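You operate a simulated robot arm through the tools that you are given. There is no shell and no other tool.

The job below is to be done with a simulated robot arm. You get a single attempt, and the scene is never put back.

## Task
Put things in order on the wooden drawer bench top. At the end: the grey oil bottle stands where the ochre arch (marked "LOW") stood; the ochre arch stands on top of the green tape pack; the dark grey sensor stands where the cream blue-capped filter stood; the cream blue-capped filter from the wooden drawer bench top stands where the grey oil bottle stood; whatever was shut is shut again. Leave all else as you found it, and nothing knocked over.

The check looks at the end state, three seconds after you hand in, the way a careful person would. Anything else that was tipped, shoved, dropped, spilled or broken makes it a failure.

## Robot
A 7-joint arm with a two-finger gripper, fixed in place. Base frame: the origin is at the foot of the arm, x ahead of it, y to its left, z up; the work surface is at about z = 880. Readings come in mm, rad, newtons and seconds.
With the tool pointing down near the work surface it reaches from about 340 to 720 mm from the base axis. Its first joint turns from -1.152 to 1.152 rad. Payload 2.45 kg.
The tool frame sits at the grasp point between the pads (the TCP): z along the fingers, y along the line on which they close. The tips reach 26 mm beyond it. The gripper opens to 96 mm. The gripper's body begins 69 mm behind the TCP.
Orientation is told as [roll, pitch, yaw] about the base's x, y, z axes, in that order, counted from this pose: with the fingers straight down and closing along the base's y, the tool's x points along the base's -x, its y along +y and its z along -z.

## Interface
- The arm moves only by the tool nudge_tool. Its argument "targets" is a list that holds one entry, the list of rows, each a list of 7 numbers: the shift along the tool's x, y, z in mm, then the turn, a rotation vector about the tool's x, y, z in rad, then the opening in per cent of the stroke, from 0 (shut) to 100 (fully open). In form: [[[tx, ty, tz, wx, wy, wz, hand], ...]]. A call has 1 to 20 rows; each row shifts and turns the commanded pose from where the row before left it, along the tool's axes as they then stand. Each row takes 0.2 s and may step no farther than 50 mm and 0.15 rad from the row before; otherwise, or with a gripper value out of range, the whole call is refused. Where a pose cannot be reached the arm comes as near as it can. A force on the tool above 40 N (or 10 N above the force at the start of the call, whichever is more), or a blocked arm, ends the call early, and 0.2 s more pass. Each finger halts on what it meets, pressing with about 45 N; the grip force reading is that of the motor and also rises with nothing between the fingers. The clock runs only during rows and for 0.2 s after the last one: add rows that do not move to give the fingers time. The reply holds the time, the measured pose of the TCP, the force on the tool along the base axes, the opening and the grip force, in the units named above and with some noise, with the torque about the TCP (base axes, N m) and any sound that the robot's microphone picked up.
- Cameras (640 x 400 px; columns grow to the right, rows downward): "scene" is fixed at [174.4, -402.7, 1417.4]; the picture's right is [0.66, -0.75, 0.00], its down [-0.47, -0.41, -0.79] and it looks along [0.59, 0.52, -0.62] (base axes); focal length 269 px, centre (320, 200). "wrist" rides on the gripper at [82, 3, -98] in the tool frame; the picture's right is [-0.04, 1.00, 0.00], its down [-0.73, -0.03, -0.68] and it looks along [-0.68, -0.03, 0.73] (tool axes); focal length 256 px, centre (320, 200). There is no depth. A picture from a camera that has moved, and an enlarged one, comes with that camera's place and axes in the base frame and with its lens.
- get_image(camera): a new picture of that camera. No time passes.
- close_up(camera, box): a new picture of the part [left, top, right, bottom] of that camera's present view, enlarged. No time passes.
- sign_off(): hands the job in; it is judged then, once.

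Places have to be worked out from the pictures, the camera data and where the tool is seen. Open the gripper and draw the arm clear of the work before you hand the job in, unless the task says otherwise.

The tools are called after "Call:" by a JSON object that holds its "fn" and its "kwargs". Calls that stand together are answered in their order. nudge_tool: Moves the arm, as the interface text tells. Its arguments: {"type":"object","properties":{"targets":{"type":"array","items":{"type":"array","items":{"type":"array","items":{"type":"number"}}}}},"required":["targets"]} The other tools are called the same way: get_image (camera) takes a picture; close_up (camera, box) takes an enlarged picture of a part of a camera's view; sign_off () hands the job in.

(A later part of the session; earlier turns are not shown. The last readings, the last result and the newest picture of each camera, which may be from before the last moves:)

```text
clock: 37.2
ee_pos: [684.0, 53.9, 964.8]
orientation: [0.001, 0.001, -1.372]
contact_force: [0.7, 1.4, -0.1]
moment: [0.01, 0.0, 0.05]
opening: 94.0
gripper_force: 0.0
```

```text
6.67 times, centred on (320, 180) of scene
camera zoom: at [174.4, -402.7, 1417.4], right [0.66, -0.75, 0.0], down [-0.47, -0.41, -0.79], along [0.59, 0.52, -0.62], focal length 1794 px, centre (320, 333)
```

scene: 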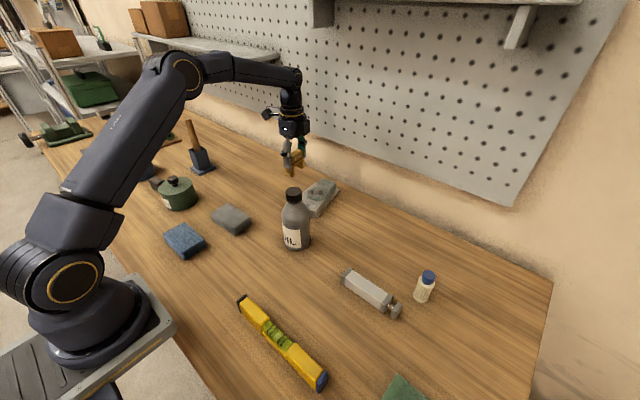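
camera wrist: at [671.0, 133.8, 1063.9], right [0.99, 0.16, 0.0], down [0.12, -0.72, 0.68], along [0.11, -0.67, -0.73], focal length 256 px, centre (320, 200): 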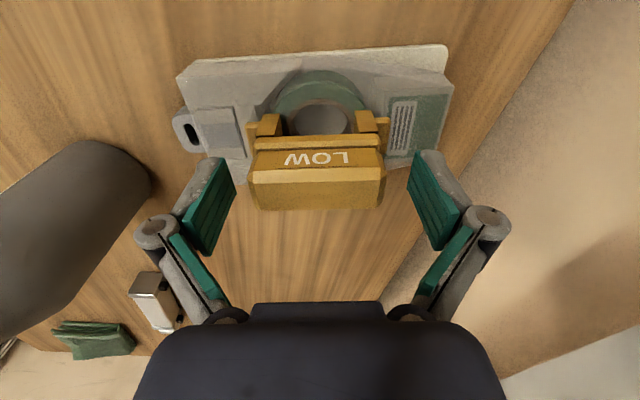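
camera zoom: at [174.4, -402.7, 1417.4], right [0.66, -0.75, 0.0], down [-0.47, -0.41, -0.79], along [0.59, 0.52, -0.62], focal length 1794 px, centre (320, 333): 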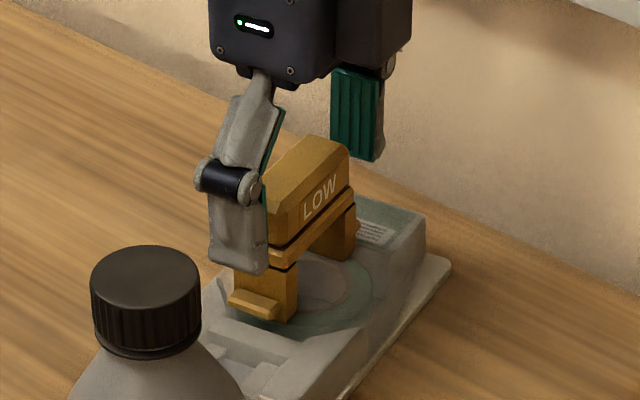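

The arch stands on its own. I'll go straight up and inspect it.

Call:
{"fn": "nudge_tool", "kwargs": {"targets": [[[0, 0, -15, 0, 0, 0, 98], [0, 0, -35, 0, 0, 0, 98], [0, 0, -40, 0, 0, 0, 98], [0, 0, -40, 0, 0, 0, 98], [0, 0, 0, 0, 0, 0, 98]]]}}

Call:
{"fn": "close_up", "kwargs": {"camera": "wrist", "box": [210, 0, 430, 170]}}

Call:
{"fn": "close_up", "kwargs": {"camera": "scene", "box": [290, 150, 350, 210]}}

```text
clock: 38.4
ee_pos: [684.0, 52.0, 1095.1]
orientation: [0.0, 0.0, -1.371]
contact_force: [-0.2, 0.1, -0.4]
moment: [-0.02, 0.03, 0.01]
opening: 94.1
gripper_force: 0.1
```

```text
2.35 times, centred on (320, 85) of wrist
camera zoom: at [671.0, 133.4, 1194.4], right [0.99, 0.16, 0.0], down [0.12, -0.72, 0.68], along [0.11, -0.67, -0.73], focal length 602 px, centre (320, 471)
```

zoom: 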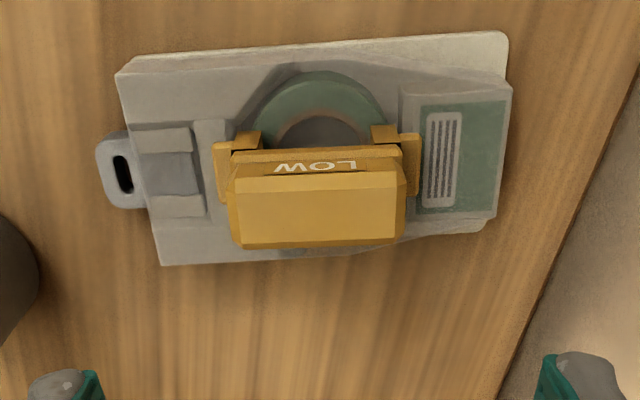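

```text
6.67 times, centred on (320, 180) of scene
camera zoom: at [174.4, -402.8, 1417.4], right [0.66, -0.75, 0.0], down [-0.47, -0.41, -0.79], along [0.59, 0.52, -0.62], focal length 1794 px, centre (320, 333)
```

zoom: 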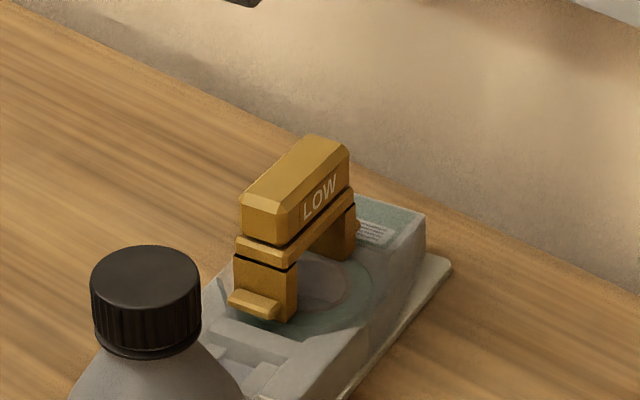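

The arch stands squarely on the pack. Next is the oil bottle: I'll raise, untwist and back off to view it for exact position and size.

Call:
{"fn": "nudge_tool", "kwargs": {"targets": [[[0, 0, -45, 0, 0, 0, 98], [0, 0, 0, 0, 0, -0.1371, 98], [0, 0, 0, 0, 0, -0.1371, 98], [0, 0, 0, 0, 0, -0.1371, 98], [0, 0, 0, 0, 0, -0.1371, 98], [0, 0, 0, 0, 0, -0.1371, 98], [0, 0, 0, 0, 0, -0.1371, 98], [0, 0, 0, 0, 0, -0.1371, 98], [0, 0, 0, 0, 0, -0.1371, 98], [0, 0, 0, 0, 0, -0.1371, 98], [0, 0, 0, 0, 0, -0.1371, 98], [0, 0, 0, 0, 0, 0, 98]]]}}

Call:
{"fn": "nudge_tool", "kwargs": {"targets": [[[44.25, -10.75, 0, 0, 0, 0, 98], [44.25, -10.75, 0, 0, 0, 0, 98], [44.25, -10.75, 0, 0, 0, 0, 98], [44.25, -10.75, 0, 0, 0, 0, 98], [44.25, -10.75, 0, 0, 0, 0, 98], [44.25, -10.75, 0, 0, 0, 0, 98], [44.25, -10.75, 0, 0, 0, 0, 98], [44.25, -10.75, 0, 0, 0, 0, 98], [0, 0, 0, 0, 0, 0, 98], [0, 0, 0, 0, 0, 0, 98]]]}}

Call:
{"fn": "get_image", "kwargs": {"camera": "wrist"}}

Call:
{"fn": "close_up", "kwargs": {"camera": "wrist", "box": [230, 110, 410, 290]}}

Call:
{"fn": "close_up", "kwargs": {"camera": "scene", "box": [260, 180, 340, 260]}}

```text
clock: 41.0
ee_pos: [684.0, 52.5, 1140.0]
orientation: [0.0, 0.001, 0.002]
contact_force: [0.2, -0.1, 0.9]
moment: [-0.02, -0.02, -0.02]
opening: 94.1
gripper_force: 0.1
```

```text
clock: 43.2
ee_pos: [330.9, -32.0, 1140.4]
orientation: [-0.001, -0.001, -0.001]
contact_force: [0.0, -0.7, 0.9]
moment: [-0.03, 0.01, 0.01]
opening: 94.3
gripper_force: 0.1
```

```text
taken
camera wrist: at [249.4, -29.1, 1238.5], right [0.04, 1.0, 0.0], down [0.73, -0.03, 0.68], along [0.68, -0.03, -0.73], focal length 256 px, centre (320, 200)
```

wrist: 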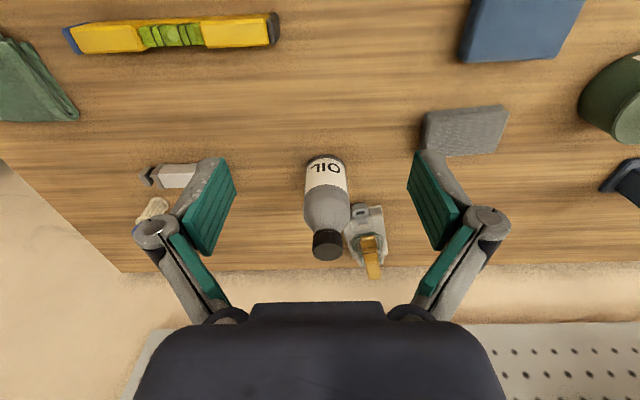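

```text
2.22 times, centred on (320, 200) of wrist
camera zoom: at [249.4, -29.1, 1238.5], right [0.04, 1.0, 0.0], down [0.73, -0.03, 0.68], along [0.68, -0.03, -0.73], focal length 569 px, centre (320, 200)
```

zoom: 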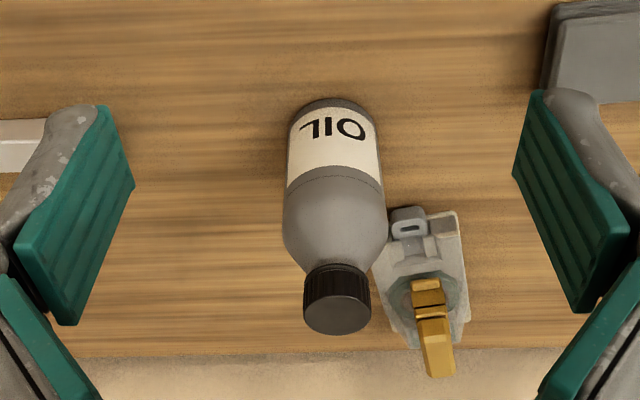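

```text
5.00 times, centred on (300, 220) of scene
camera zoom: at [174.4, -402.7, 1417.4], right [0.66, -0.75, 0.0], down [-0.47, -0.41, -0.79], along [0.59, 0.52, -0.62], focal length 1345 px, centre (420, 100)
```

zoom: 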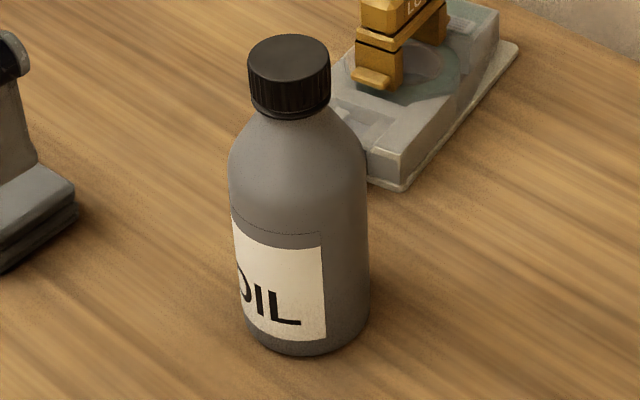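

The bottle axis is near (508,-29), its body about 67 mm wide, and its cap about 38 mm wide spanning z≈1033–1053. The body is too low to reach below the palm, so I'll grip the cap; first I hover above to check centring.

Call:
{"fn": "nudge_tool", "kwargs": {"targets": [[[-44, 0.6, 0, 0, 0, 0, 98], [-44, 0.6, 0, 0, 0, 0, 98], [-44, 0.6, 0, 0, 0, 0, 98], [-45, 0.7, 0, 0, 0, 0, 98], [0, 0, 15, 0, 0, 0, 80], [0, 0, 0, 0, 0, 0, 80], [0, 0, 0, 0, 0, 0, 80]]]}}

Call:
{"fn": "get_image", "kwargs": {"camera": "wrist"}}

Call:
{"fn": "close_up", "kwargs": {"camera": "wrist", "box": [230, 60, 410, 240]}}

Call:
{"fn": "close_up", "kwargs": {"camera": "scene", "box": [240, 120, 360, 240]}}

```text
clock: 44.8
ee_pos: [507.0, -30.7, 1125.4]
orientation: [-0.001, 0.0, 0.0]
contact_force: [-0.4, -0.2, -1.2]
moment: [0.01, 0.03, -0.02]
opening: 76.9
gripper_force: 0.1
```

```text
taken
camera wrist: at [426.3, -28.1, 1223.7], right [0.04, 1.0, 0.0], down [0.73, -0.03, 0.68], along [0.68, -0.03, -0.73], focal length 256 px, centre (320, 200)
```

wrist: 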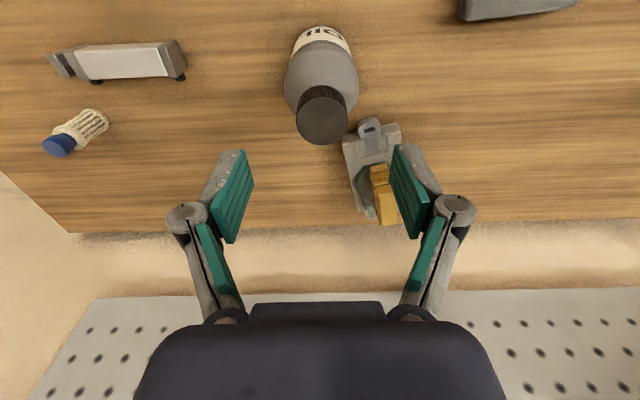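

```text
2.22 times, centred on (320, 150) of wrist
camera zoom: at [426.3, -28.1, 1223.7], right [0.04, 1.0, 0.0], down [0.73, -0.03, 0.68], along [0.68, -0.03, -0.73], focal length 569 px, centre (320, 311)
```

zoom: 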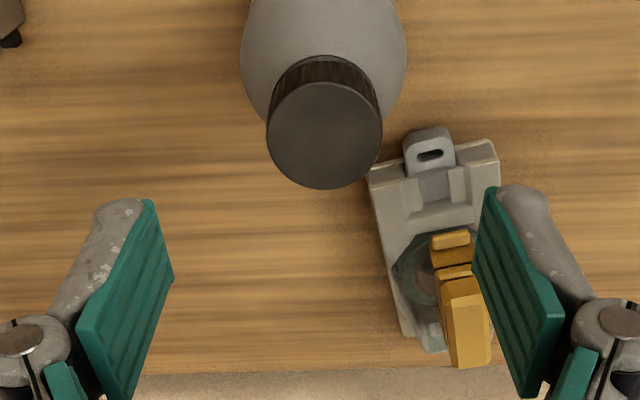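

```text
3.33 times, centred on (300, 180) of scene
camera zoom: at [174.4, -402.7, 1417.4], right [0.66, -0.75, 0.0], down [-0.47, -0.41, -0.79], along [0.59, 0.52, -0.62], focal length 897 px, centre (387, 267)
```

zoom: 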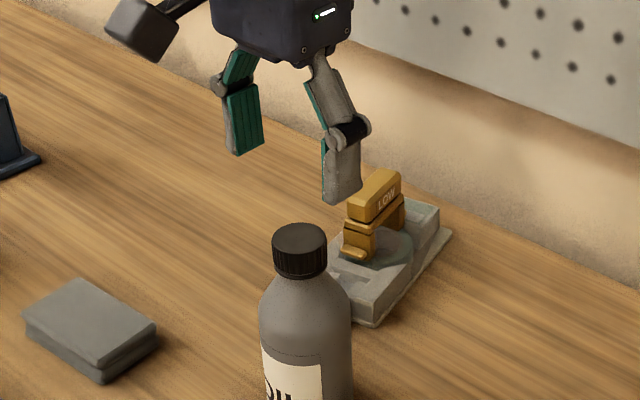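

The cap is centred at (509,-30.4) and its top is about z 1051. I'll shift 2 mm forward and descend so the pad tips straddle the cap, with TCP ≈1055.

Call:
{"fn": "nudge_tool", "kwargs": {"targets": [[[-1.8, 0, 30, 0, 0, 0, 80], [0, 0, 30, 0, 0, 0, 80], [0, 0, 10, 0, 0, 0, 80], [0, 0, 0, 0, 0, 0, 80]]]}}

Call:
{"fn": "get_image", "kwargs": {"camera": "wrist"}}

Call:
{"fn": "close_up", "kwargs": {"camera": "scene", "box": [250, 140, 350, 240]}}

```text
clock: 45.8
ee_pos: [508.2, -30.6, 1054.0]
orientation: [-0.001, 0.001, 0.0]
contact_force: [0.5, -0.3, -0.3]
moment: [-0.02, -0.01, -0.01]
opening: 76.9
gripper_force: 0.0
```

```text
taken
camera wrist: at [427.2, -27.5, 1153.3], right [0.04, 1.0, 0.0], down [0.73, -0.03, 0.68], along [0.68, -0.03, -0.73], focal length 256 px, centre (320, 200)
```

wrist: 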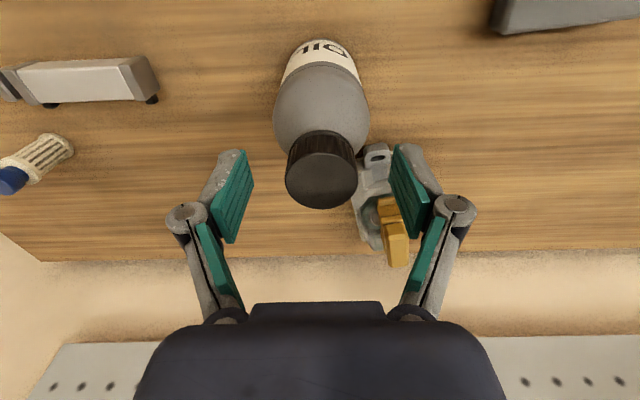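

```text
4.00 times, centred on (300, 190) of scene
camera zoom: at [174.4, -402.7, 1417.4], right [0.66, -0.75, 0.0], down [-0.47, -0.41, -0.79], along [0.59, 0.52, -0.62], focal length 1076 px, centre (400, 240)
```

zoom: 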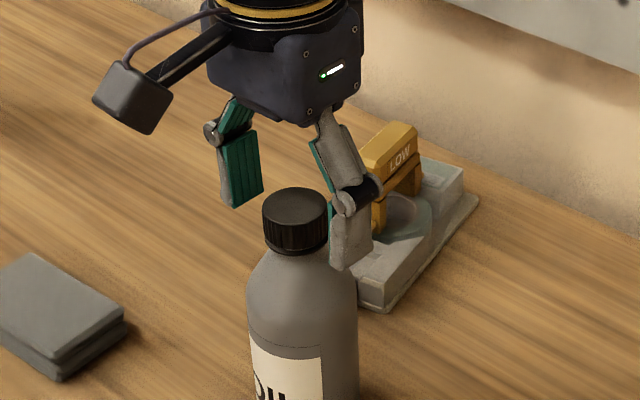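

The cap is centred between the pads. I'll raise 3 mm to keep the tips off the shoulder, then close gently.

Call:
{"fn": "nudge_tool", "kwargs": {"targets": [[[0, 0, -3, 0, 0, 0, 70], [0, 0, 0, 0, 0, 0, 55], [0, 0, 0, 0, 0, 0, 45], [0, 0, 0, 0, 0, 0, 38], [0, 0, 0, 0, 0, 0, 30], [0, 0, 0, 0, 0, 0, 25], [0, 0, 0, 0, 0, 0, 25]]]}}

Call:
{"fn": "get_image", "kwargs": {"camera": "wrist"}}

Call:
{"fn": "close_up", "kwargs": {"camera": "scene", "box": [250, 140, 350, 240]}}

```text
clock: 47.4
ee_pos: [508.6, -31.2, 1058.7]
orientation: [-0.002, 0.002, -0.001]
contact_force: [-0.3, 0.7, 0.7]
moment: [0.04, -0.03, 0.0]
opening: 37.3
gripper_force: 45.0
```

```text
taken
camera wrist: at [427.5, -27.6, 1156.6], right [0.04, 1.0, 0.0], down [0.73, -0.03, 0.68], along [0.68, -0.03, -0.73], focal length 256 px, centre (320, 200)
```

wrist: 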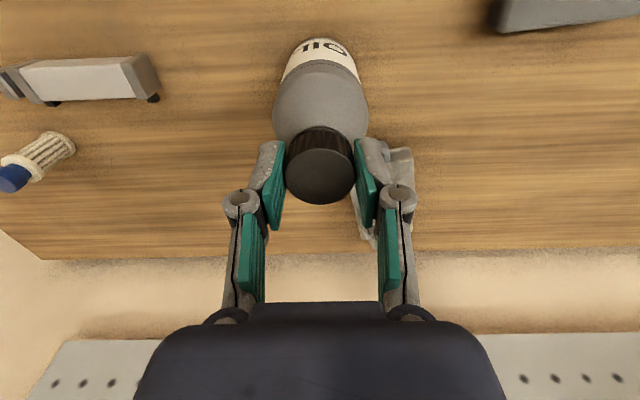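

```text
4.00 times, centred on (300, 190) of scene
camera zoom: at [174.4, -402.7, 1417.4], right [0.66, -0.75, 0.0], down [-0.47, -0.41, -0.79], along [0.59, 0.52, -0.62], focal length 1076 px, centre (400, 240)
```

zoom: 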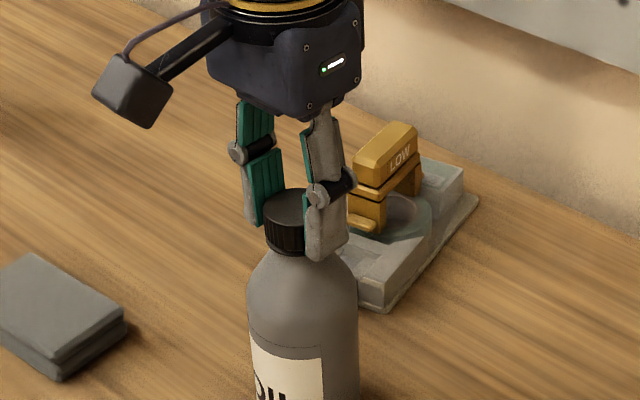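

The cap is held at 37 mm. I'll lift slowly and check that the bottle comes along.

Call:
{"fn": "nudge_tool", "kwargs": {"targets": [[[0, 0, -5, 0, 0, 0, 25], [0, 0, -10, 0, 0, 0, 25], [0, 0, 0, 0, 0, 0, 25], [0, 0, 0, 0, 0, 0, 25]]]}}

Call:
{"fn": "get_image", "kwargs": {"camera": "scene"}}

Call:
{"fn": "close_up", "kwargs": {"camera": "scene", "box": [240, 160, 350, 270]}}

```text
clock: 48.4
ee_pos: [508.2, -30.6, 1073.1]
orientation: [0.001, 0.001, 0.001]
contact_force: [-0.5, 0.0, -3.2]
moment: [0.02, 0.0, 0.0]
opening: 37.1
gripper_force: 45.3
```

```text
taken
```

scene: 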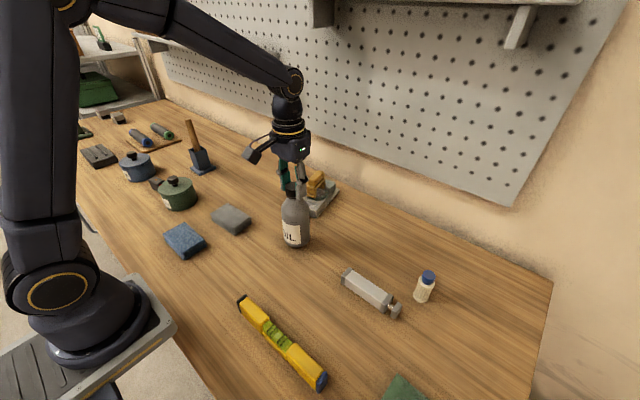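

```text
3.64 times, centred on (295, 215) of scene
camera zoom: at [174.5, -402.8, 1417.4], right [0.66, -0.75, 0.0], down [-0.47, -0.41, -0.79], along [0.59, 0.52, -0.62], focal length 978 px, centre (411, 146)
```

zoom: 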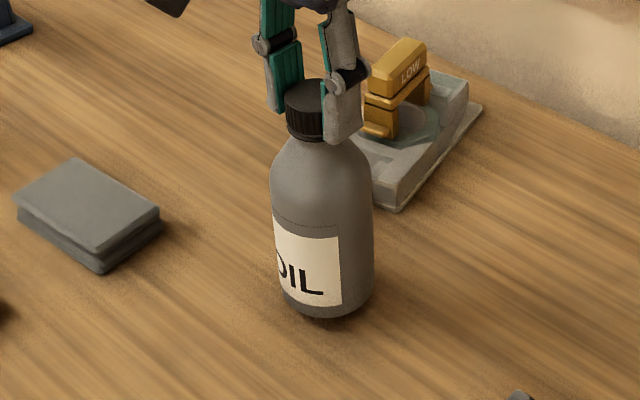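

The whole bottle is lifted (about 0.33 kg). I'll raise it another 50 mm and carry it smoothly to the arch's old spot at (556,329.5).

Call:
{"fn": "nudge_tool", "kwargs": {"targets": [[[0, 0, -25, 0, 0, 0, 25], [0, 0, -25, 0, 0, 0, 25], [-1.7, 12.9, 0, 0, 0, 0, 25], [-3.4, 25.7, 0, 0, 0, 0, 25], [-3.4, 25.7, 0, 0, 0, 0, 25], [-3.4, 25.7, 0, 0, 0, 0, 25], [-3.4, 25.7, 0, 0, 0, 0, 25], [-3.4, 25.7, 0, 0, 0, 0, 25], [-3.4, 25.7, 0, 0, 0, 0, 25], [-3.4, 25.7, 0, 0, 0, 0, 25], [-3.4, 25.7, 0, 0, 0, 0, 25], [-3.4, 25.7, 0, 0, 0, 0, 25], [-3.4, 25.7, 0, 0, 0, 0, 25], [-3.4, 25.7, 0, 0, 0, 0, 25], [-3.4, 25.7, 0, 0, 0, 0, 25], [-3.4, 25.7, 0, 0, 0, 0, 25], [-1.7, 12.9, 0, 0, 0, 0, 25], [0, 0, 0, 0, 0, 0, 25], [0, 0, 0, 0, 0, 0, 25]]]}}

Call:
{"fn": "get_image", "kwargs": {"camera": "wrist"}}

Call:
{"fn": "get_image", "kwargs": {"camera": "scene"}}

```text
clock: 52.4
ee_pos: [556.6, 330.7, 1122.7]
orientation: [0.0, 0.0, 0.001]
contact_force: [-0.5, 0.0, -3.8]
moment: [0.01, 0.0, 0.02]
opening: 37.1
gripper_force: 45.4
```

```text
taken
camera wrist: at [474.9, 332.8, 1221.8], right [0.04, 1.0, 0.0], down [0.73, -0.03, 0.68], along [0.68, -0.03, -0.73], focal length 256 px, centre (320, 200)
```

wrist: 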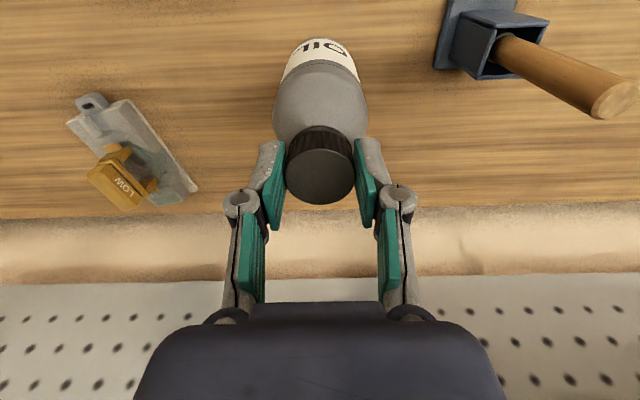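

```text
taken
```

scene: 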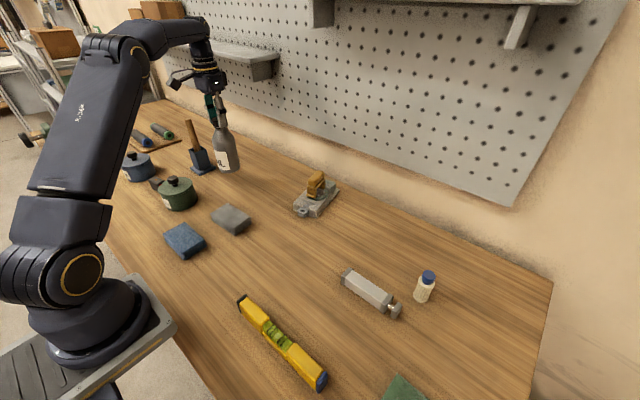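

It's over the spot. I'll lower to about 4 mm above the table, then feel for contact.

Call:
{"fn": "nudge_tool", "kwargs": {"targets": [[[0.5, -0.8, 20, 0, 0, 0, 25], [0, 0, 25, 0, 0, 0, 25], [0, 0, 14, 0, 0, 0, 25], [0, 0, 2, 0, 0, 0, 25], [0, 0, 0, 0, 0, 0, 25], [0, 0, 0, 0, 0, 0, 25]]]}}

Call:
{"fn": "nudge_tool", "kwargs": {"targets": [[[0, 0, 1.5, 0, 0, 0, 25], [0, 0, 1.5, 0, 0, 0, 25], [0, 0, 0, 0, 0, 0, 25]]]}}

Call:
{"fn": "nudge_tool", "kwargs": {"targets": [[[0, 0, 1, 0, 0, 0, 25], [0, 0, 0, 0, 0, 0, 25]]]}}

```text
clock: 53.8
ee_pos: [555.7, 329.2, 1062.4]
orientation: [0.0, 0.0, 0.0]
contact_force: [-1.0, 0.7, -3.2]
moment: [0.0, -0.03, 0.01]
opening: 37.6
gripper_force: 45.2
```

```text
clock: 54.6
ee_pos: [556.1, 328.9, 1059.2]
orientation: [-0.001, 0.001, -0.001]
contact_force: [0.0, 0.5, -1.9]
moment: [0.01, -0.03, 0.03]
opening: 37.3
gripper_force: 45.3
```

```text
clock: 55.2
ee_pos: [555.5, 328.5, 1058.2]
orientation: [-0.001, 0.001, 0.0]
contact_force: [-0.3, 1.6, -0.3]
moment: [-0.02, -0.02, -0.04]
opening: 37.4
gripper_force: 44.9
```

The weight has transferred to the table. I'll open slowly and rise.

Call:
{"fn": "nudge_tool", "kwargs": {"targets": [[[0, 0, 0.4, 0, 0, 0, 30], [0, 0, 0, 0, 0, 0, 36], [0, 0, 0, 0, 0, 0, 40], [0, 0, 0, 0, 0, 0, 46], [0, 0, 0, 0, 0, 0, 56], [0, 0, 0, 0, 0, 0, 68], [0, 0, 0, 0, 0, 0, 80], [0, 0, 0, 0, 0, 0, 85], [0, 0, 0, 0, 0, 0, 85], [0, 0, -15, 0, 0, 0, 85], [0, 0, -30, 0, 0, 0, 85], [0, 0, -40, 0, 0, 0, 85], [0, 0, 0, 0, 0, 0, 85]]]}}

Call:
{"fn": "get_image", "kwargs": {"camera": "wrist"}}

Call:
{"fn": "get_image", "kwargs": {"camera": "scene"}}

Call:
{"fn": "close_up", "kwargs": {"camera": "scene", "box": [180, 90, 280, 190]}}

```text
clock: 58.0
ee_pos: [555.5, 327.6, 1143.6]
orientation: [0.0, -0.001, -0.001]
contact_force: [-0.2, 0.1, -0.3]
moment: [0.02, 0.0, 0.0]
opening: 81.3
gripper_force: 0.0
```

```text
taken
camera wrist: at [474.4, 331.0, 1242.0], right [0.04, 1.0, 0.0], down [0.73, -0.03, 0.68], along [0.68, -0.03, -0.73], focal length 256 px, centre (320, 200)
```

wrist: 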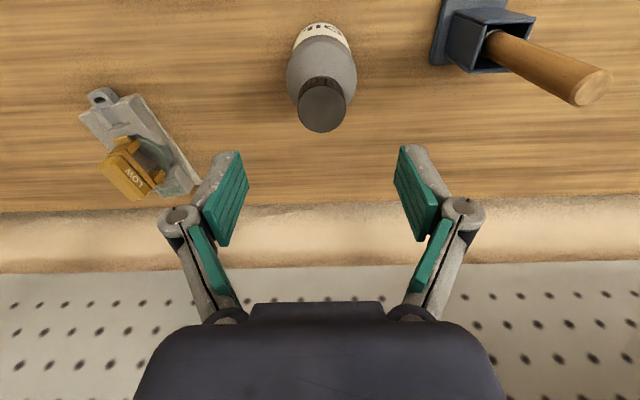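

```text
taken
```

scene: 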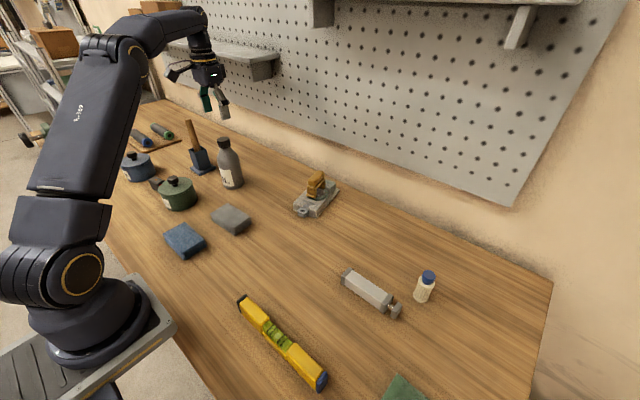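

```text
4.00 times, centred on (230, 140) of scene
camera zoom: at [174.4, -402.7, 1417.4], right [0.66, -0.75, 0.0], down [-0.47, -0.41, -0.79], along [0.59, 0.52, -0.62], focal length 1076 px, centre (680, 440)
```

zoom: 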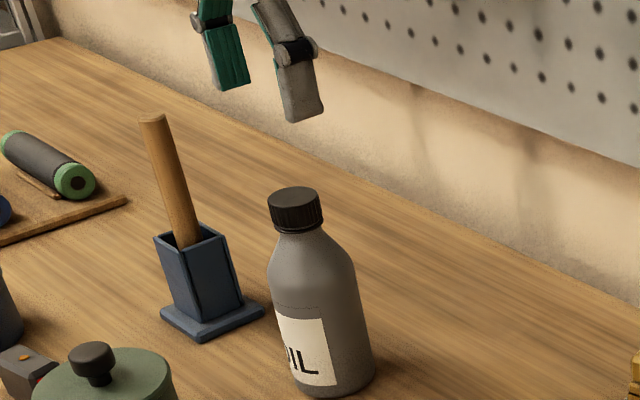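

The bottle stands at (554.5,328). Now on to the filter: I'll move the camera to view it.

Call:
{"fn": "nudge_tool", "kwargs": {"targets": [[[10.3, -42, 0, 0, 0, 0, 85], [10.3, -42, 0, 0, 0, 0, 85], [10.3, -42, 0, 0, 0, 0, 85], [10.3, -42, 0, 0, 0, 0, 85], [10.3, -42, 0, 0, 0, 0, 85], [10.3, -42, 0, 0, 0, 0, 85], [10.3, -42, 0, 0, 0, 0, 85], [10.3, -42, 0, 0, 0, 0, 85], [10.3, -42, 0, 0, 0, 0, 85], [10.3, -42, 0, 0, 0, 0, 85], [10.3, -42, 0, 0, 0, 0, 85], [10.3, -42, 0, 0, 0, 0, 85], [10.3, -42, 10, 0, 0, 0, 85], [10.3, -42, 10, 0, 0, 0, 85], [10.3, -42, 10, 0, 0, 0, 85], [10.3, -42, 10, 0, 0, 0, 85], [0, 0, 0, 0, 0, 0, 85], [0, 0, 0, 0, 0, 0, 85]]]}}

Call:
{"fn": "get_image", "kwargs": {"camera": "wrist"}}

Call:
{"fn": "close_up", "kwargs": {"camera": "wrist", "box": [250, 110, 410, 250]}}

Call:
{"fn": "close_up", "kwargs": {"camera": "scene", "box": [390, 250, 470, 330]}}

```text
clock: 61.8
ee_pos: [392.1, -342.8, 1102.2]
orientation: [0.0, -0.001, -0.001]
contact_force: [-0.1, 0.0, 0.4]
moment: [-0.01, -0.03, -0.01]
opening: 81.5
gripper_force: 0.1
```

```text
taken
camera wrist: at [310.0, -340.4, 1200.7], right [0.04, 1.0, 0.0], down [0.73, -0.03, 0.68], along [0.68, -0.03, -0.73], focal length 256 px, centre (320, 200)
```

wrist: 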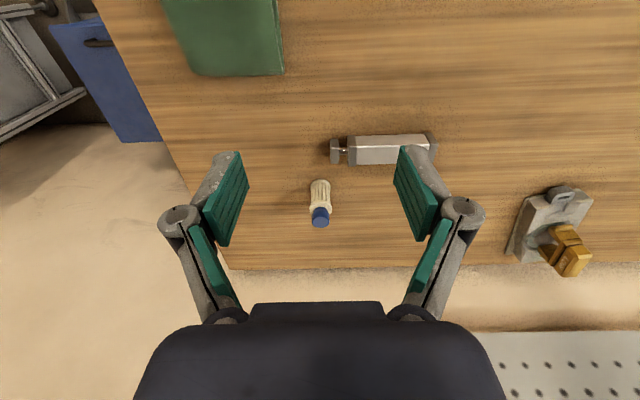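

```text
2.86 times, centred on (330, 180) of wrist
camera zoom: at [310.0, -340.4, 1200.7], right [0.04, 1.0, 0.0], down [0.73, -0.03, 0.68], along [0.68, -0.03, -0.73], focal length 731 px, centre (291, 257)
```

zoom: 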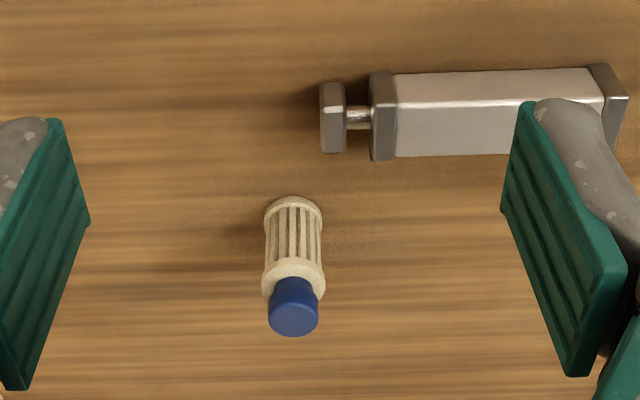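

```text
5.00 times, centred on (430, 290) of scene
camera zoom: at [174.4, -402.8, 1417.4], right [0.66, -0.75, 0.0], down [-0.47, -0.41, -0.79], along [0.59, 0.52, -0.62], focal length 1345 px, centre (-230, -250)
```

zoom: 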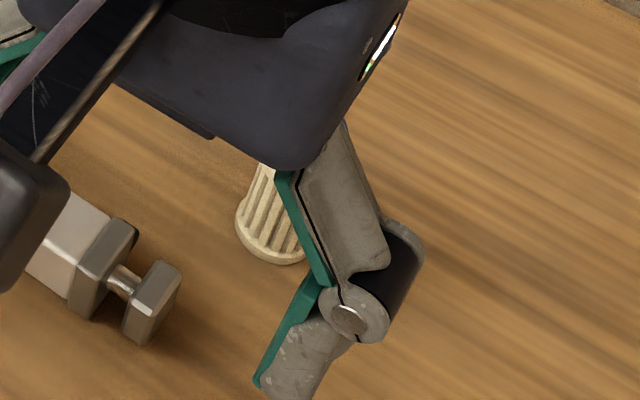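

The filter's base is centred near (577.5,-349.5), about 32 mm in diameter and 73 mm tall. I'll hover above it.

Call:
{"fn": "nudge_tool", "kwargs": {"targets": [[[-46.3, -1.7, 0, 0, 0, 0, 75], [-46.3, -1.7, 0, 0, 0, 0, 75], [-46.3, -1.7, 0, 0, 0, 0, 75], [-46.3, -1.7, 0, 0, 0, 0, 75], [0, 0, 40, 0, 0, 0, 75], [0, 0, 40, 0, 0, 0, 75], [0, 0, 0, 0, 0, 0, 75], [0, 0, 0, 0, 0, 0, 75]]]}}

Call:
{"fn": "get_image", "kwargs": {"camera": "wrist"}}

Call:
{"fn": "close_up", "kwargs": {"camera": "wrist", "box": [240, 60, 400, 200]}}

Call:
{"fn": "close_up", "kwargs": {"camera": "scene", "box": [340, 210, 480, 350]}}

```text
clock: 63.6
ee_pos: [574.9, -349.1, 1022.1]
orientation: [0.001, 0.002, 0.001]
contact_force: [-0.7, 0.2, -0.1]
moment: [0.04, 0.01, 0.02]
opening: 71.8
gripper_force: 0.0
```

```text
taken
camera wrist: at [494.2, -346.4, 1121.0], right [0.04, 1.0, 0.0], down [0.73, -0.03, 0.68], along [0.68, -0.03, -0.73], focal length 256 px, centre (320, 200)
```

wrist: 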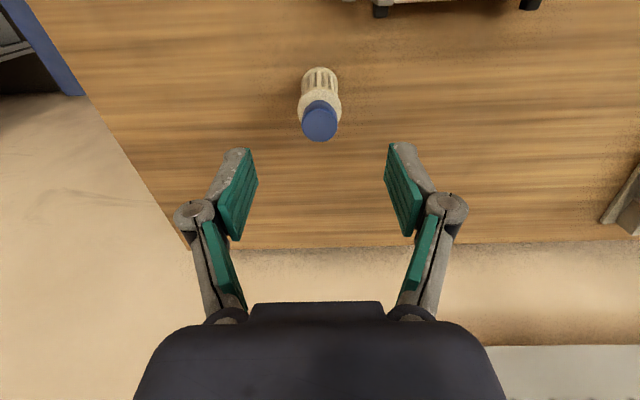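

```text
2.86 times, centred on (320, 130) of wrist
camera zoom: at [494.2, -346.4, 1121.0], right [0.04, 1.0, 0.0], down [0.73, -0.03, 0.68], along [0.68, -0.03, -0.73], focal length 731 px, centre (320, 400)
```

zoom: 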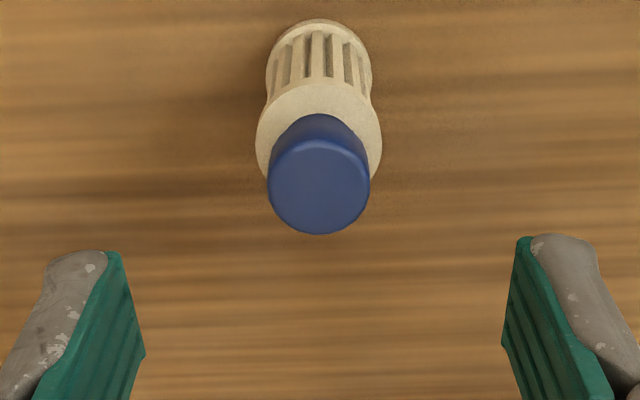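

```text
2.86 times, centred on (410, 280) of scene
camera zoom: at [174.4, -402.7, 1417.4], right [0.66, -0.75, 0.0], down [-0.47, -0.41, -0.79], along [0.59, 0.52, -0.62], focal length 769 px, centre (63, -29)
```

zoom: 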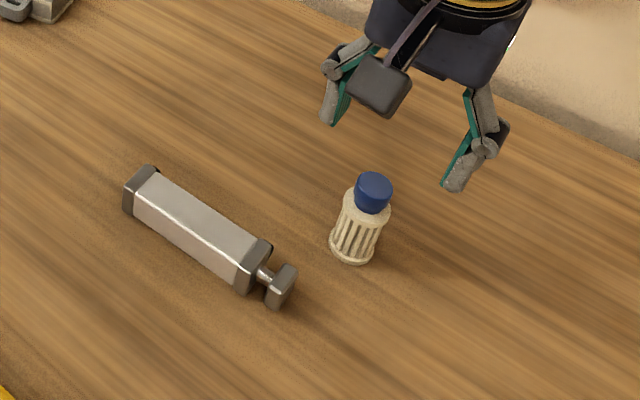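

The filter is centred at (577.5,-350). I'll align, descend to TCP ≈917 and close.

Call:
{"fn": "nudge_tool", "kwargs": {"targets": [[[-2.6, -0.9, 25, 0, 0, 0, 75], [0, 0, 35, 0, 0, 0, 75], [0, 0, 30, 0, 0, 0, 75], [0, 0, 15, 0, 0, 0, 75], [0, 0, 0, 0, 0, 0, 75]]]}}

Call:
{"fn": "get_image", "kwargs": {"camera": "wrist"}}

```text
clock: 64.8
ee_pos: [578.7, -349.8, 917.8]
orientation: [0.0, 0.001, 0.0]
contact_force: [0.4, -0.7, 0.3]
moment: [0.0, -0.02, -0.03]
opening: 72.1
gripper_force: 0.1
```

```text
taken
camera wrist: at [497.7, -348.0, 1016.0], right [0.04, 1.0, 0.0], down [0.73, -0.03, 0.68], along [0.68, -0.03, -0.73], focal length 256 px, centre (320, 200)
```

wrist: 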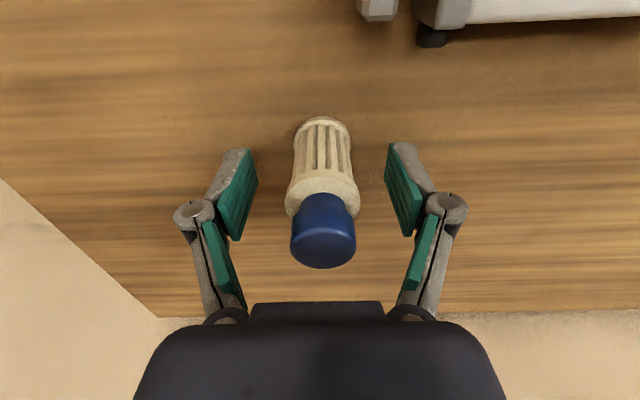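

It's centred. I'll close on the filter body.

Call:
{"fn": "nudge_tool", "kwargs": {"targets": [[[0, 0, 0, 0, 0, 0, 60], [0, 0, 0, 0, 0, 0, 48], [0, 0, 0, 0, 0, 0, 40], [0, 0, 0, 0, 0, 0, 32], [0, 0, 0, 0, 0, 0, 25], [0, 0, 0, 0, 0, 0, 20], [0, 0, 0, 0, 0, 0, 20]]]}}

Call:
{"fn": "nudge_tool", "kwargs": {"targets": [[[0, 0, -5, 0, 0, 0, 20], [0, 0, -25, 0, 0, 0, 20], [0, 0, -40, 0, 0, 0, 20], [0, 0, -40, 0, 0, 0, 20], [0, 0, 0, 0, 0, 0, 20], [0, 0, 0, 0, 0, 0, 20]]]}}

Call:
{"fn": "get_image", "kwargs": {"camera": "wrist"}}

Call:
{"fn": "close_up", "kwargs": {"camera": "scene", "box": [340, 180, 500, 340]}}

```text
clock: 66.4
ee_pos: [578.6, -351.3, 918.4]
orientation: [0.0, -0.001, 0.0]
contact_force: [0.3, 0.2, 1.4]
moment: [-0.01, 0.0, 0.03]
opening: 31.1
gripper_force: 45.3
```

```text
clock: 67.8
ee_pos: [580.9, -349.5, 1027.5]
orientation: [-0.001, 0.0, -0.001]
contact_force: [-0.2, 0.0, -0.3]
moment: [0.0, 0.0, 0.01]
opening: 31.4
gripper_force: 44.4
```

```text
taken
camera wrist: at [498.4, -347.6, 1126.4], right [0.04, 1.0, 0.0], down [0.73, -0.03, 0.68], along [0.68, -0.03, -0.73], focal length 256 px, centre (320, 200)
```

wrist: 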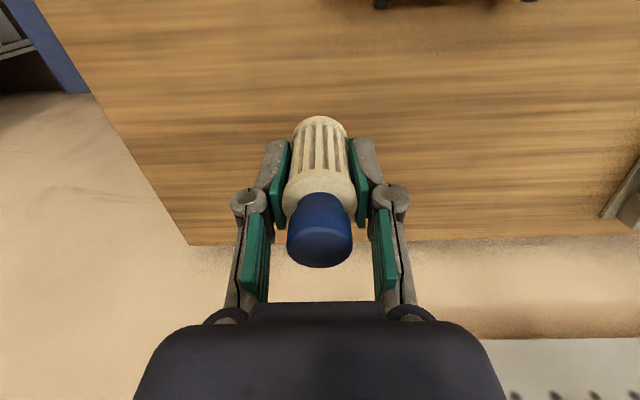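

```text
2.50 times, centred on (420, 260) of scene
camera zoom: at [174.4, -402.8, 1417.4], right [0.66, -0.75, 0.0], down [-0.47, -0.41, -0.79], along [0.59, 0.52, -0.62], focal length 673 px, centre (70, 50)
```

zoom: 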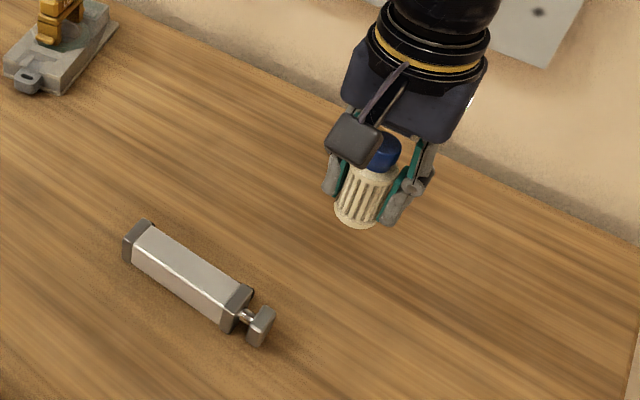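

The filter is held. I'll carry it to the oil bottle's old spot at (508.7,-30.5).

Call:
{"fn": "nudge_tool", "kwargs": {"targets": [[[7, 31.9, 0, 0, 0, 0, 20], [7, 31.9, 0, 0, 0, 0, 20], [7, 31.9, 0, 0, 0, 0, 20], [7, 31.9, 0, 0, 0, 0, 20], [7, 31.9, 0, 0, 0, 0, 20], [7, 31.9, 0, 0, 0, 0, 20], [7, 31.9, 0, 0, 0, 0, 20], [7, 31.9, 0, 0, 0, 0, 20], [7, 31.9, 0, 0, 0, 0, 20], [7, 31.9, 0, 0, 0, 0, 20], [0, 0, 0, 0, 0, 0, 20], [0, 0, 0, 0, 0, 0, 20]]]}}

Call:
{"fn": "get_image", "kwargs": {"camera": "wrist"}}

Call:
{"fn": "close_up", "kwargs": {"camera": "scene", "box": [240, 120, 370, 250]}}

```text
clock: 70.4
ee_pos: [509.3, -31.7, 1027.4]
orientation: [0.0, 0.0, 0.0]
contact_force: [-0.7, 0.2, -1.3]
moment: [0.03, -0.03, 0.0]
opening: 31.4
gripper_force: 45.0
```

```text
taken
camera wrist: at [427.5, -28.4, 1126.3], right [0.04, 1.0, 0.0], down [0.73, -0.03, 0.68], along [0.68, -0.03, -0.73], focal length 256 px, centre (320, 200)
```

wrist: 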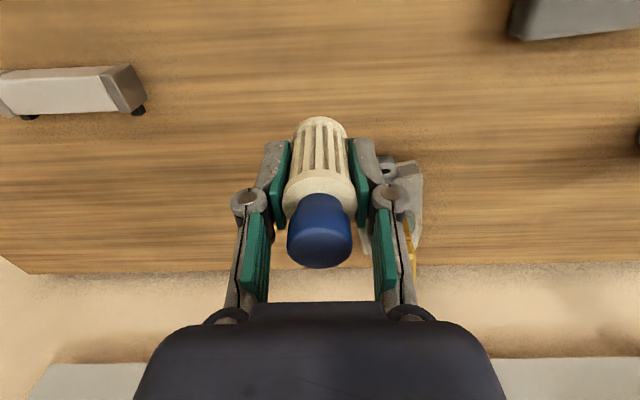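

```text
3.08 times, centred on (305, 185) of scene
camera zoom: at [174.4, -402.7, 1417.4], right [0.66, -0.75, 0.0], down [-0.47, -0.41, -0.79], along [0.59, 0.52, -0.62], focal length 828 px, centre (366, 246)
```

zoom: 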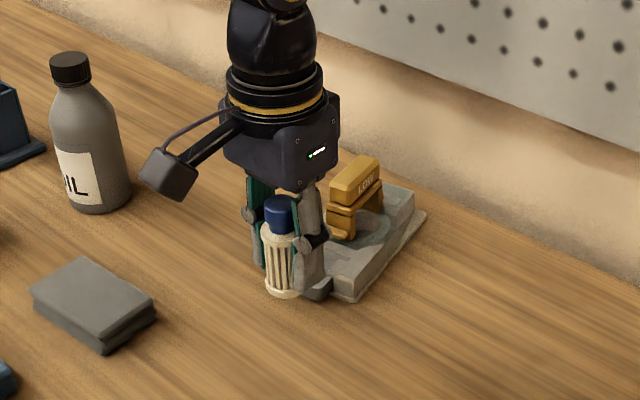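

It's over the spot. I'll lower to just above the table, then touch down slowly.

Call:
{"fn": "nudge_tool", "kwargs": {"targets": [[[0, 0, 35, 0, 0, 0, 20], [0, 0, 35, 0, 0, 0, 20], [0, 0, 25, 0, 0, 0, 20], [0, 0, 10, 0, 0, 0, 20], [0, 0, 0, 0, 0, 0, 20], [0, 0, 0, 0, 0, 0, 20]]]}}

Call:
{"fn": "nudge_tool", "kwargs": {"targets": [[[0, 0, 1.5, 0, 0, 0, 20], [0, 0, 1, 0, 0, 0, 20], [0, 0, 0, 0, 0, 0, 20]]]}}

Call:
{"fn": "nudge_tool", "kwargs": {"targets": [[[0, 0, 1, 0, 0, 0, 20], [0, 0, 0, 0, 0, 0, 20]]]}}

```text
clock: 71.8
ee_pos: [510.7, -32.0, 922.0]
orientation: [-0.001, 0.0, 0.001]
contact_force: [0.1, 0.5, -0.1]
moment: [-0.01, 0.01, -0.01]
opening: 31.2
gripper_force: 44.8
```

```text
clock: 72.6
ee_pos: [508.4, -32.9, 920.6]
orientation: [0.0, 0.001, 0.0]
contact_force: [0.5, 0.3, 0.3]
moment: [0.01, -0.01, 0.02]
opening: 31.2
gripper_force: 44.6
```

```text
clock: 73.2
ee_pos: [509.8, -31.5, 919.6]
orientation: [-0.001, 0.0, 0.0]
contact_force: [0.0, 0.3, 0.4]
moment: [-0.02, 0.01, 0.02]
opening: 31.2
gripper_force: 45.0
```

Nearly down. I'll step 1 mm at a time, watching the force.

Call:
{"fn": "nudge_tool", "kwargs": {"targets": [[[0, 1, 0, 0, 0, 0, 20], [0, 0, 1, 0, 0, 0, 20], [0, 0, 0, 0, 0, 0, 20]]]}}

Call:
{"fn": "nudge_tool", "kwargs": {"targets": [[[0, 0, 0.8, 0, 0, 0, 20], [0, 0, 0, 0, 0, 0, 20]]]}}

```text
clock: 74.0
ee_pos: [508.6, -30.7, 918.1]
orientation: [0.001, 0.0, 0.001]
contact_force: [0.3, -1.1, -0.9]
moment: [0.02, 0.0, 0.02]
opening: 31.2
gripper_force: 44.9
```

```text
clock: 74.6
ee_pos: [508.2, -30.3, 917.8]
orientation: [0.0, 0.001, 0.0]
contact_force: [-0.1, 0.5, 0.2]
moment: [-0.03, 0.02, -0.02]
opening: 31.4
gripper_force: 45.5
```

Call:
{"fn": "nudge_tool", "kwargs": {"targets": [[[0, 0, 0.8, 0, 0, 0, 20], [0, 0, 0, 0, 0, 0, 20]]]}}

Call:
{"fn": "close_up", "kwargs": {"camera": "scene", "box": [260, 190, 340, 270]}}

```text
clock: 75.2
ee_pos: [508.7, -30.7, 918.9]
orientation: [0.0, 0.0, 0.001]
contact_force: [-4.8, 0.7, 18.8]
moment: [0.06, 0.27, 0.0]
opening: 31.3
gripper_force: 44.5
```

```text
5.00 times, centred on (300, 230) of scene
camera zoom: at [174.0, -402.7, 1417.4], right [0.66, -0.75, 0.0], down [-0.47, -0.41, -0.79], along [0.59, 0.52, -0.62], focal length 1345 px, centre (420, 50)
```

zoom: 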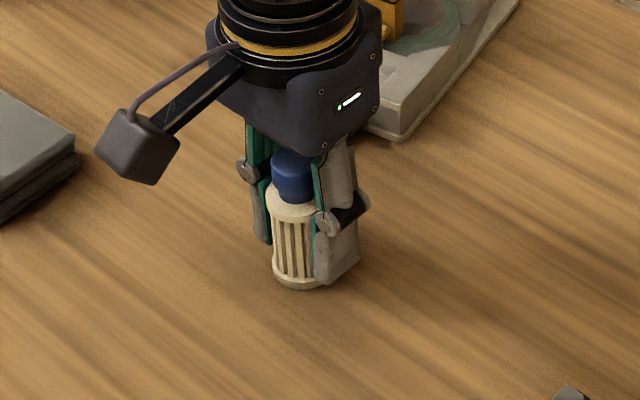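

Firm contact now (19 N). I'll ease off slightly, open slowly, and rise.

Call:
{"fn": "nudge_tool", "kwargs": {"targets": [[[0, 0, -0.7, 0, 0, 0, 25], [0, 0, 0, 0, 0, 0, 31], [0, 0, 0, 0, 0, 0, 35], [0, 0, 0, 0, 0, 0, 40], [0, 0, 0, 0, 0, 0, 48], [0, 0, 0, 0, 0, 0, 58], [0, 0, 0, 0, 0, 0, 68], [0, 0, 0, 0, 0, 0, 75], [0, 0, 0, 0, 0, 0, 75], [0, 0, -20, 0, 0, 0, 75], [0, 0, -40, 0, 0, 0, 75], [0, 0, -45, 0, 0, 0, 75], [0, 0, -45, 0, 0, 0, 75], [0, 0, -45, 0, 0, 0, 75], [0, 0, 0, 0, 0, 0, 75]]]}}

Call:
{"fn": "get_image", "kwargs": {"camera": "wrist"}}

Call:
{"fn": "get_image", "kwargs": {"camera": "scene"}}

Call:
{"fn": "close_up", "kwargs": {"camera": "scene", "box": [260, 160, 360, 260]}}

```text
clock: 78.4
ee_pos: [509.3, -31.9, 1112.5]
orientation: [-0.001, 0.0, 0.001]
contact_force: [0.7, 0.1, -0.1]
moment: [-0.01, -0.02, 0.01]
opening: 72.1
gripper_force: 0.0
```

```text
taken
camera wrist: at [427.5, -27.9, 1211.2], right [0.04, 1.0, 0.0], down [0.73, -0.03, 0.68], along [0.68, -0.03, -0.73], focal length 256 px, centre (320, 200)
```

wrist: 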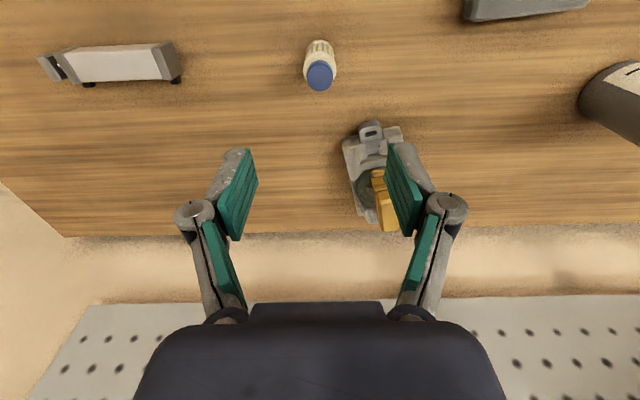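

```text
taken
```

scene: 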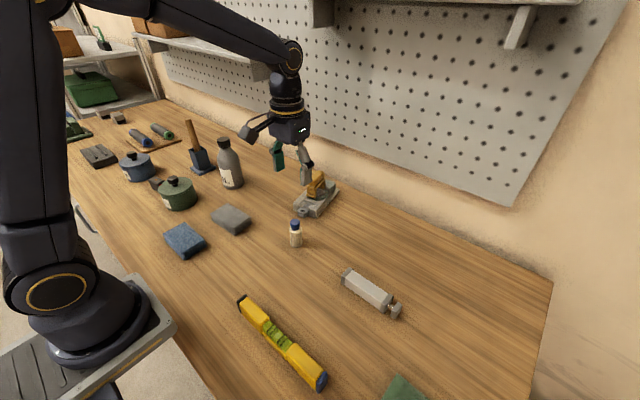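

```text
4.00 times, centred on (310, 210) of scene
camera zoom: at [174.4, -402.7, 1417.4], right [0.66, -0.75, 0.0], down [-0.47, -0.41, -0.79], along [0.59, 0.52, -0.62], focal length 1076 px, centre (360, 160)
```

zoom: 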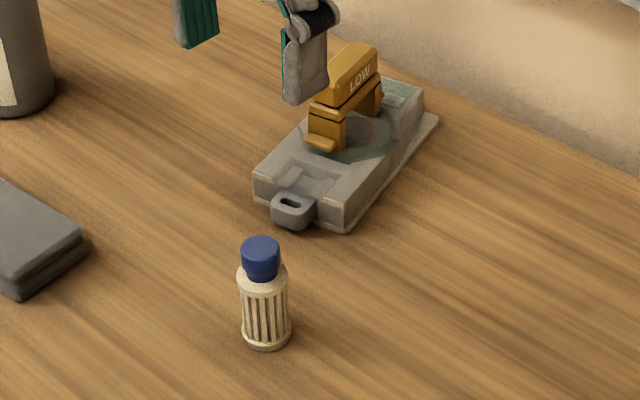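

The filter stands upright at the oil bottle's old place. Now I'll move to view the sensor between the pots.

Call:
{"fn": "nudge_tool", "kwargs": {"targets": [[[26.6, 34.9, 0, 0, 0, 0, 75], [26.6, 34.9, 0, 0, 0, 0, 75], [26.6, 34.9, 0, 0, 0, 0, 75], [26.6, 34.9, 0, 0, 0, 0, 75], [26.6, 34.9, 0, 0, 0, 0, 75], [26.6, 34.9, 0, 0, 0, 0, 75], [26.6, 34.9, 0, 0, 0, 0, 75], [26.6, 34.9, 0, 0, 0, 0, 75], [26.6, 34.9, 0, 0, 0, 0, 75], [26.6, 34.9, 0, 0, 0, 0, 75], [0, 0, 0, 0, 0, -0.131, 75], [0, 0, 0, 0, 0, -0.131, 75], [0, 0, 0, 0, 0, -0.131, 75], [0, 0, 0, 0, 0, -0.131, 75], [0, 0, 0, 0, 0, -0.131, 75], [0, 0, 0, 0, 0, -0.131, 75], [0, 0, 0, 0, 0, -0.131, 75], [0, 0, 0, 0, 0, 0, 75], [0, 0, 0, 0, 0, 0, 75]]]}}

Call:
{"fn": "get_image", "kwargs": {"camera": "wrist"}}

Call:
{"fn": "close_up", "kwargs": {"camera": "wrist", "box": [210, 90, 430, 250]}}

Call:
{"fn": "get_image", "kwargs": {"camera": "scene"}}

```text
clock: 82.4
ee_pos: [243.1, 316.9, 1111.0]
orientation: [-0.001, 0.001, 0.918]
contact_force: [0.4, 0.3, -0.5]
moment: [0.01, 0.0, 0.01]
opening: 72.1
gripper_force: 0.0
```

```text
taken
camera wrist: at [191.4, 255.1, 1211.1], right [-0.77, 0.64, 0.0], down [0.47, 0.57, 0.68], along [0.43, 0.52, -0.73], focal length 256 px, centre (320, 200)
```

wrist: 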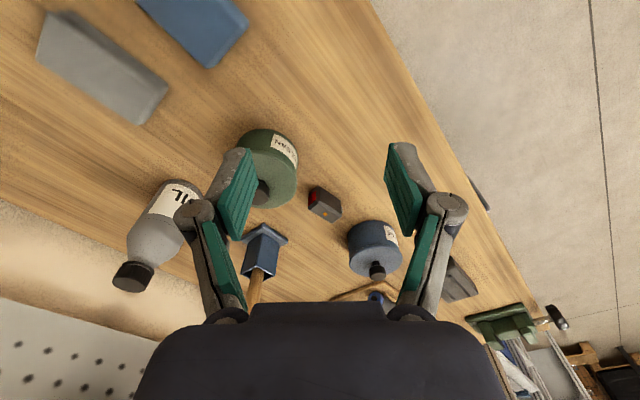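

```text
2.50 times, centred on (320, 170) of wrist
camera zoom: at [191.4, 255.1, 1211.1], right [-0.77, 0.64, 0.0], down [0.47, 0.57, 0.68], along [0.43, 0.52, -0.73], focal length 640 px, centre (320, 275)
```

zoom: 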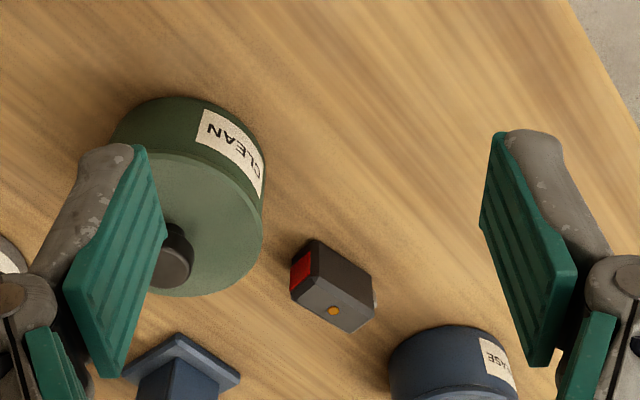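

```text
taken
```

scene: 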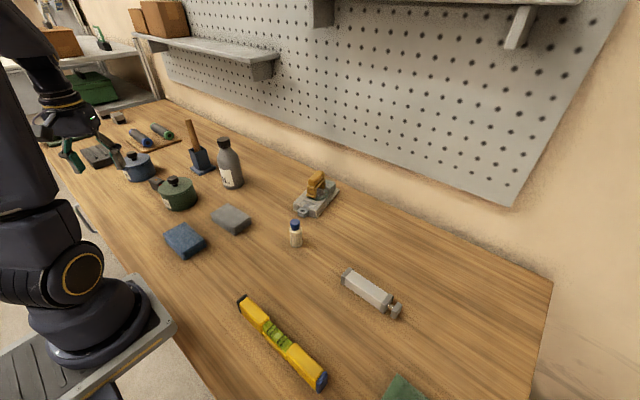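

Call:
{"fn": "close_up", "kwargs": {"camera": "wrist", "box": [295, 170, 355, 230]}}

Call:
{"fn": "close_up", "kwargs": {"camera": "scene", "box": [130, 160, 180, 210]}}

```text
6.67 times, centred on (325, 200) of wrist
camera zoom: at [191.4, 255.1, 1211.1], right [-0.77, 0.64, 0.0], down [0.47, 0.57, 0.68], along [0.43, 0.52, -0.73], focal length 1707 px, centre (287, 200)
```

zoom: 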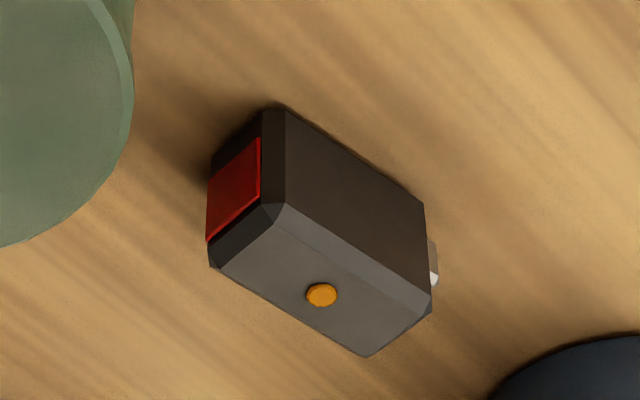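

```text
8.00 times, centred on (155, 185) of scene
camera zoom: at [174.4, -402.7, 1417.4], right [0.66, -0.75, 0.0], down [-0.47, -0.41, -0.79], along [0.59, 0.52, -0.62], focal length 2152 px, centre (1640, 320)
```

zoom: 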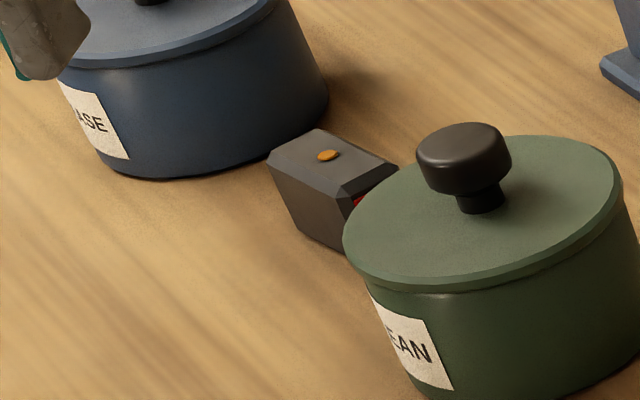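

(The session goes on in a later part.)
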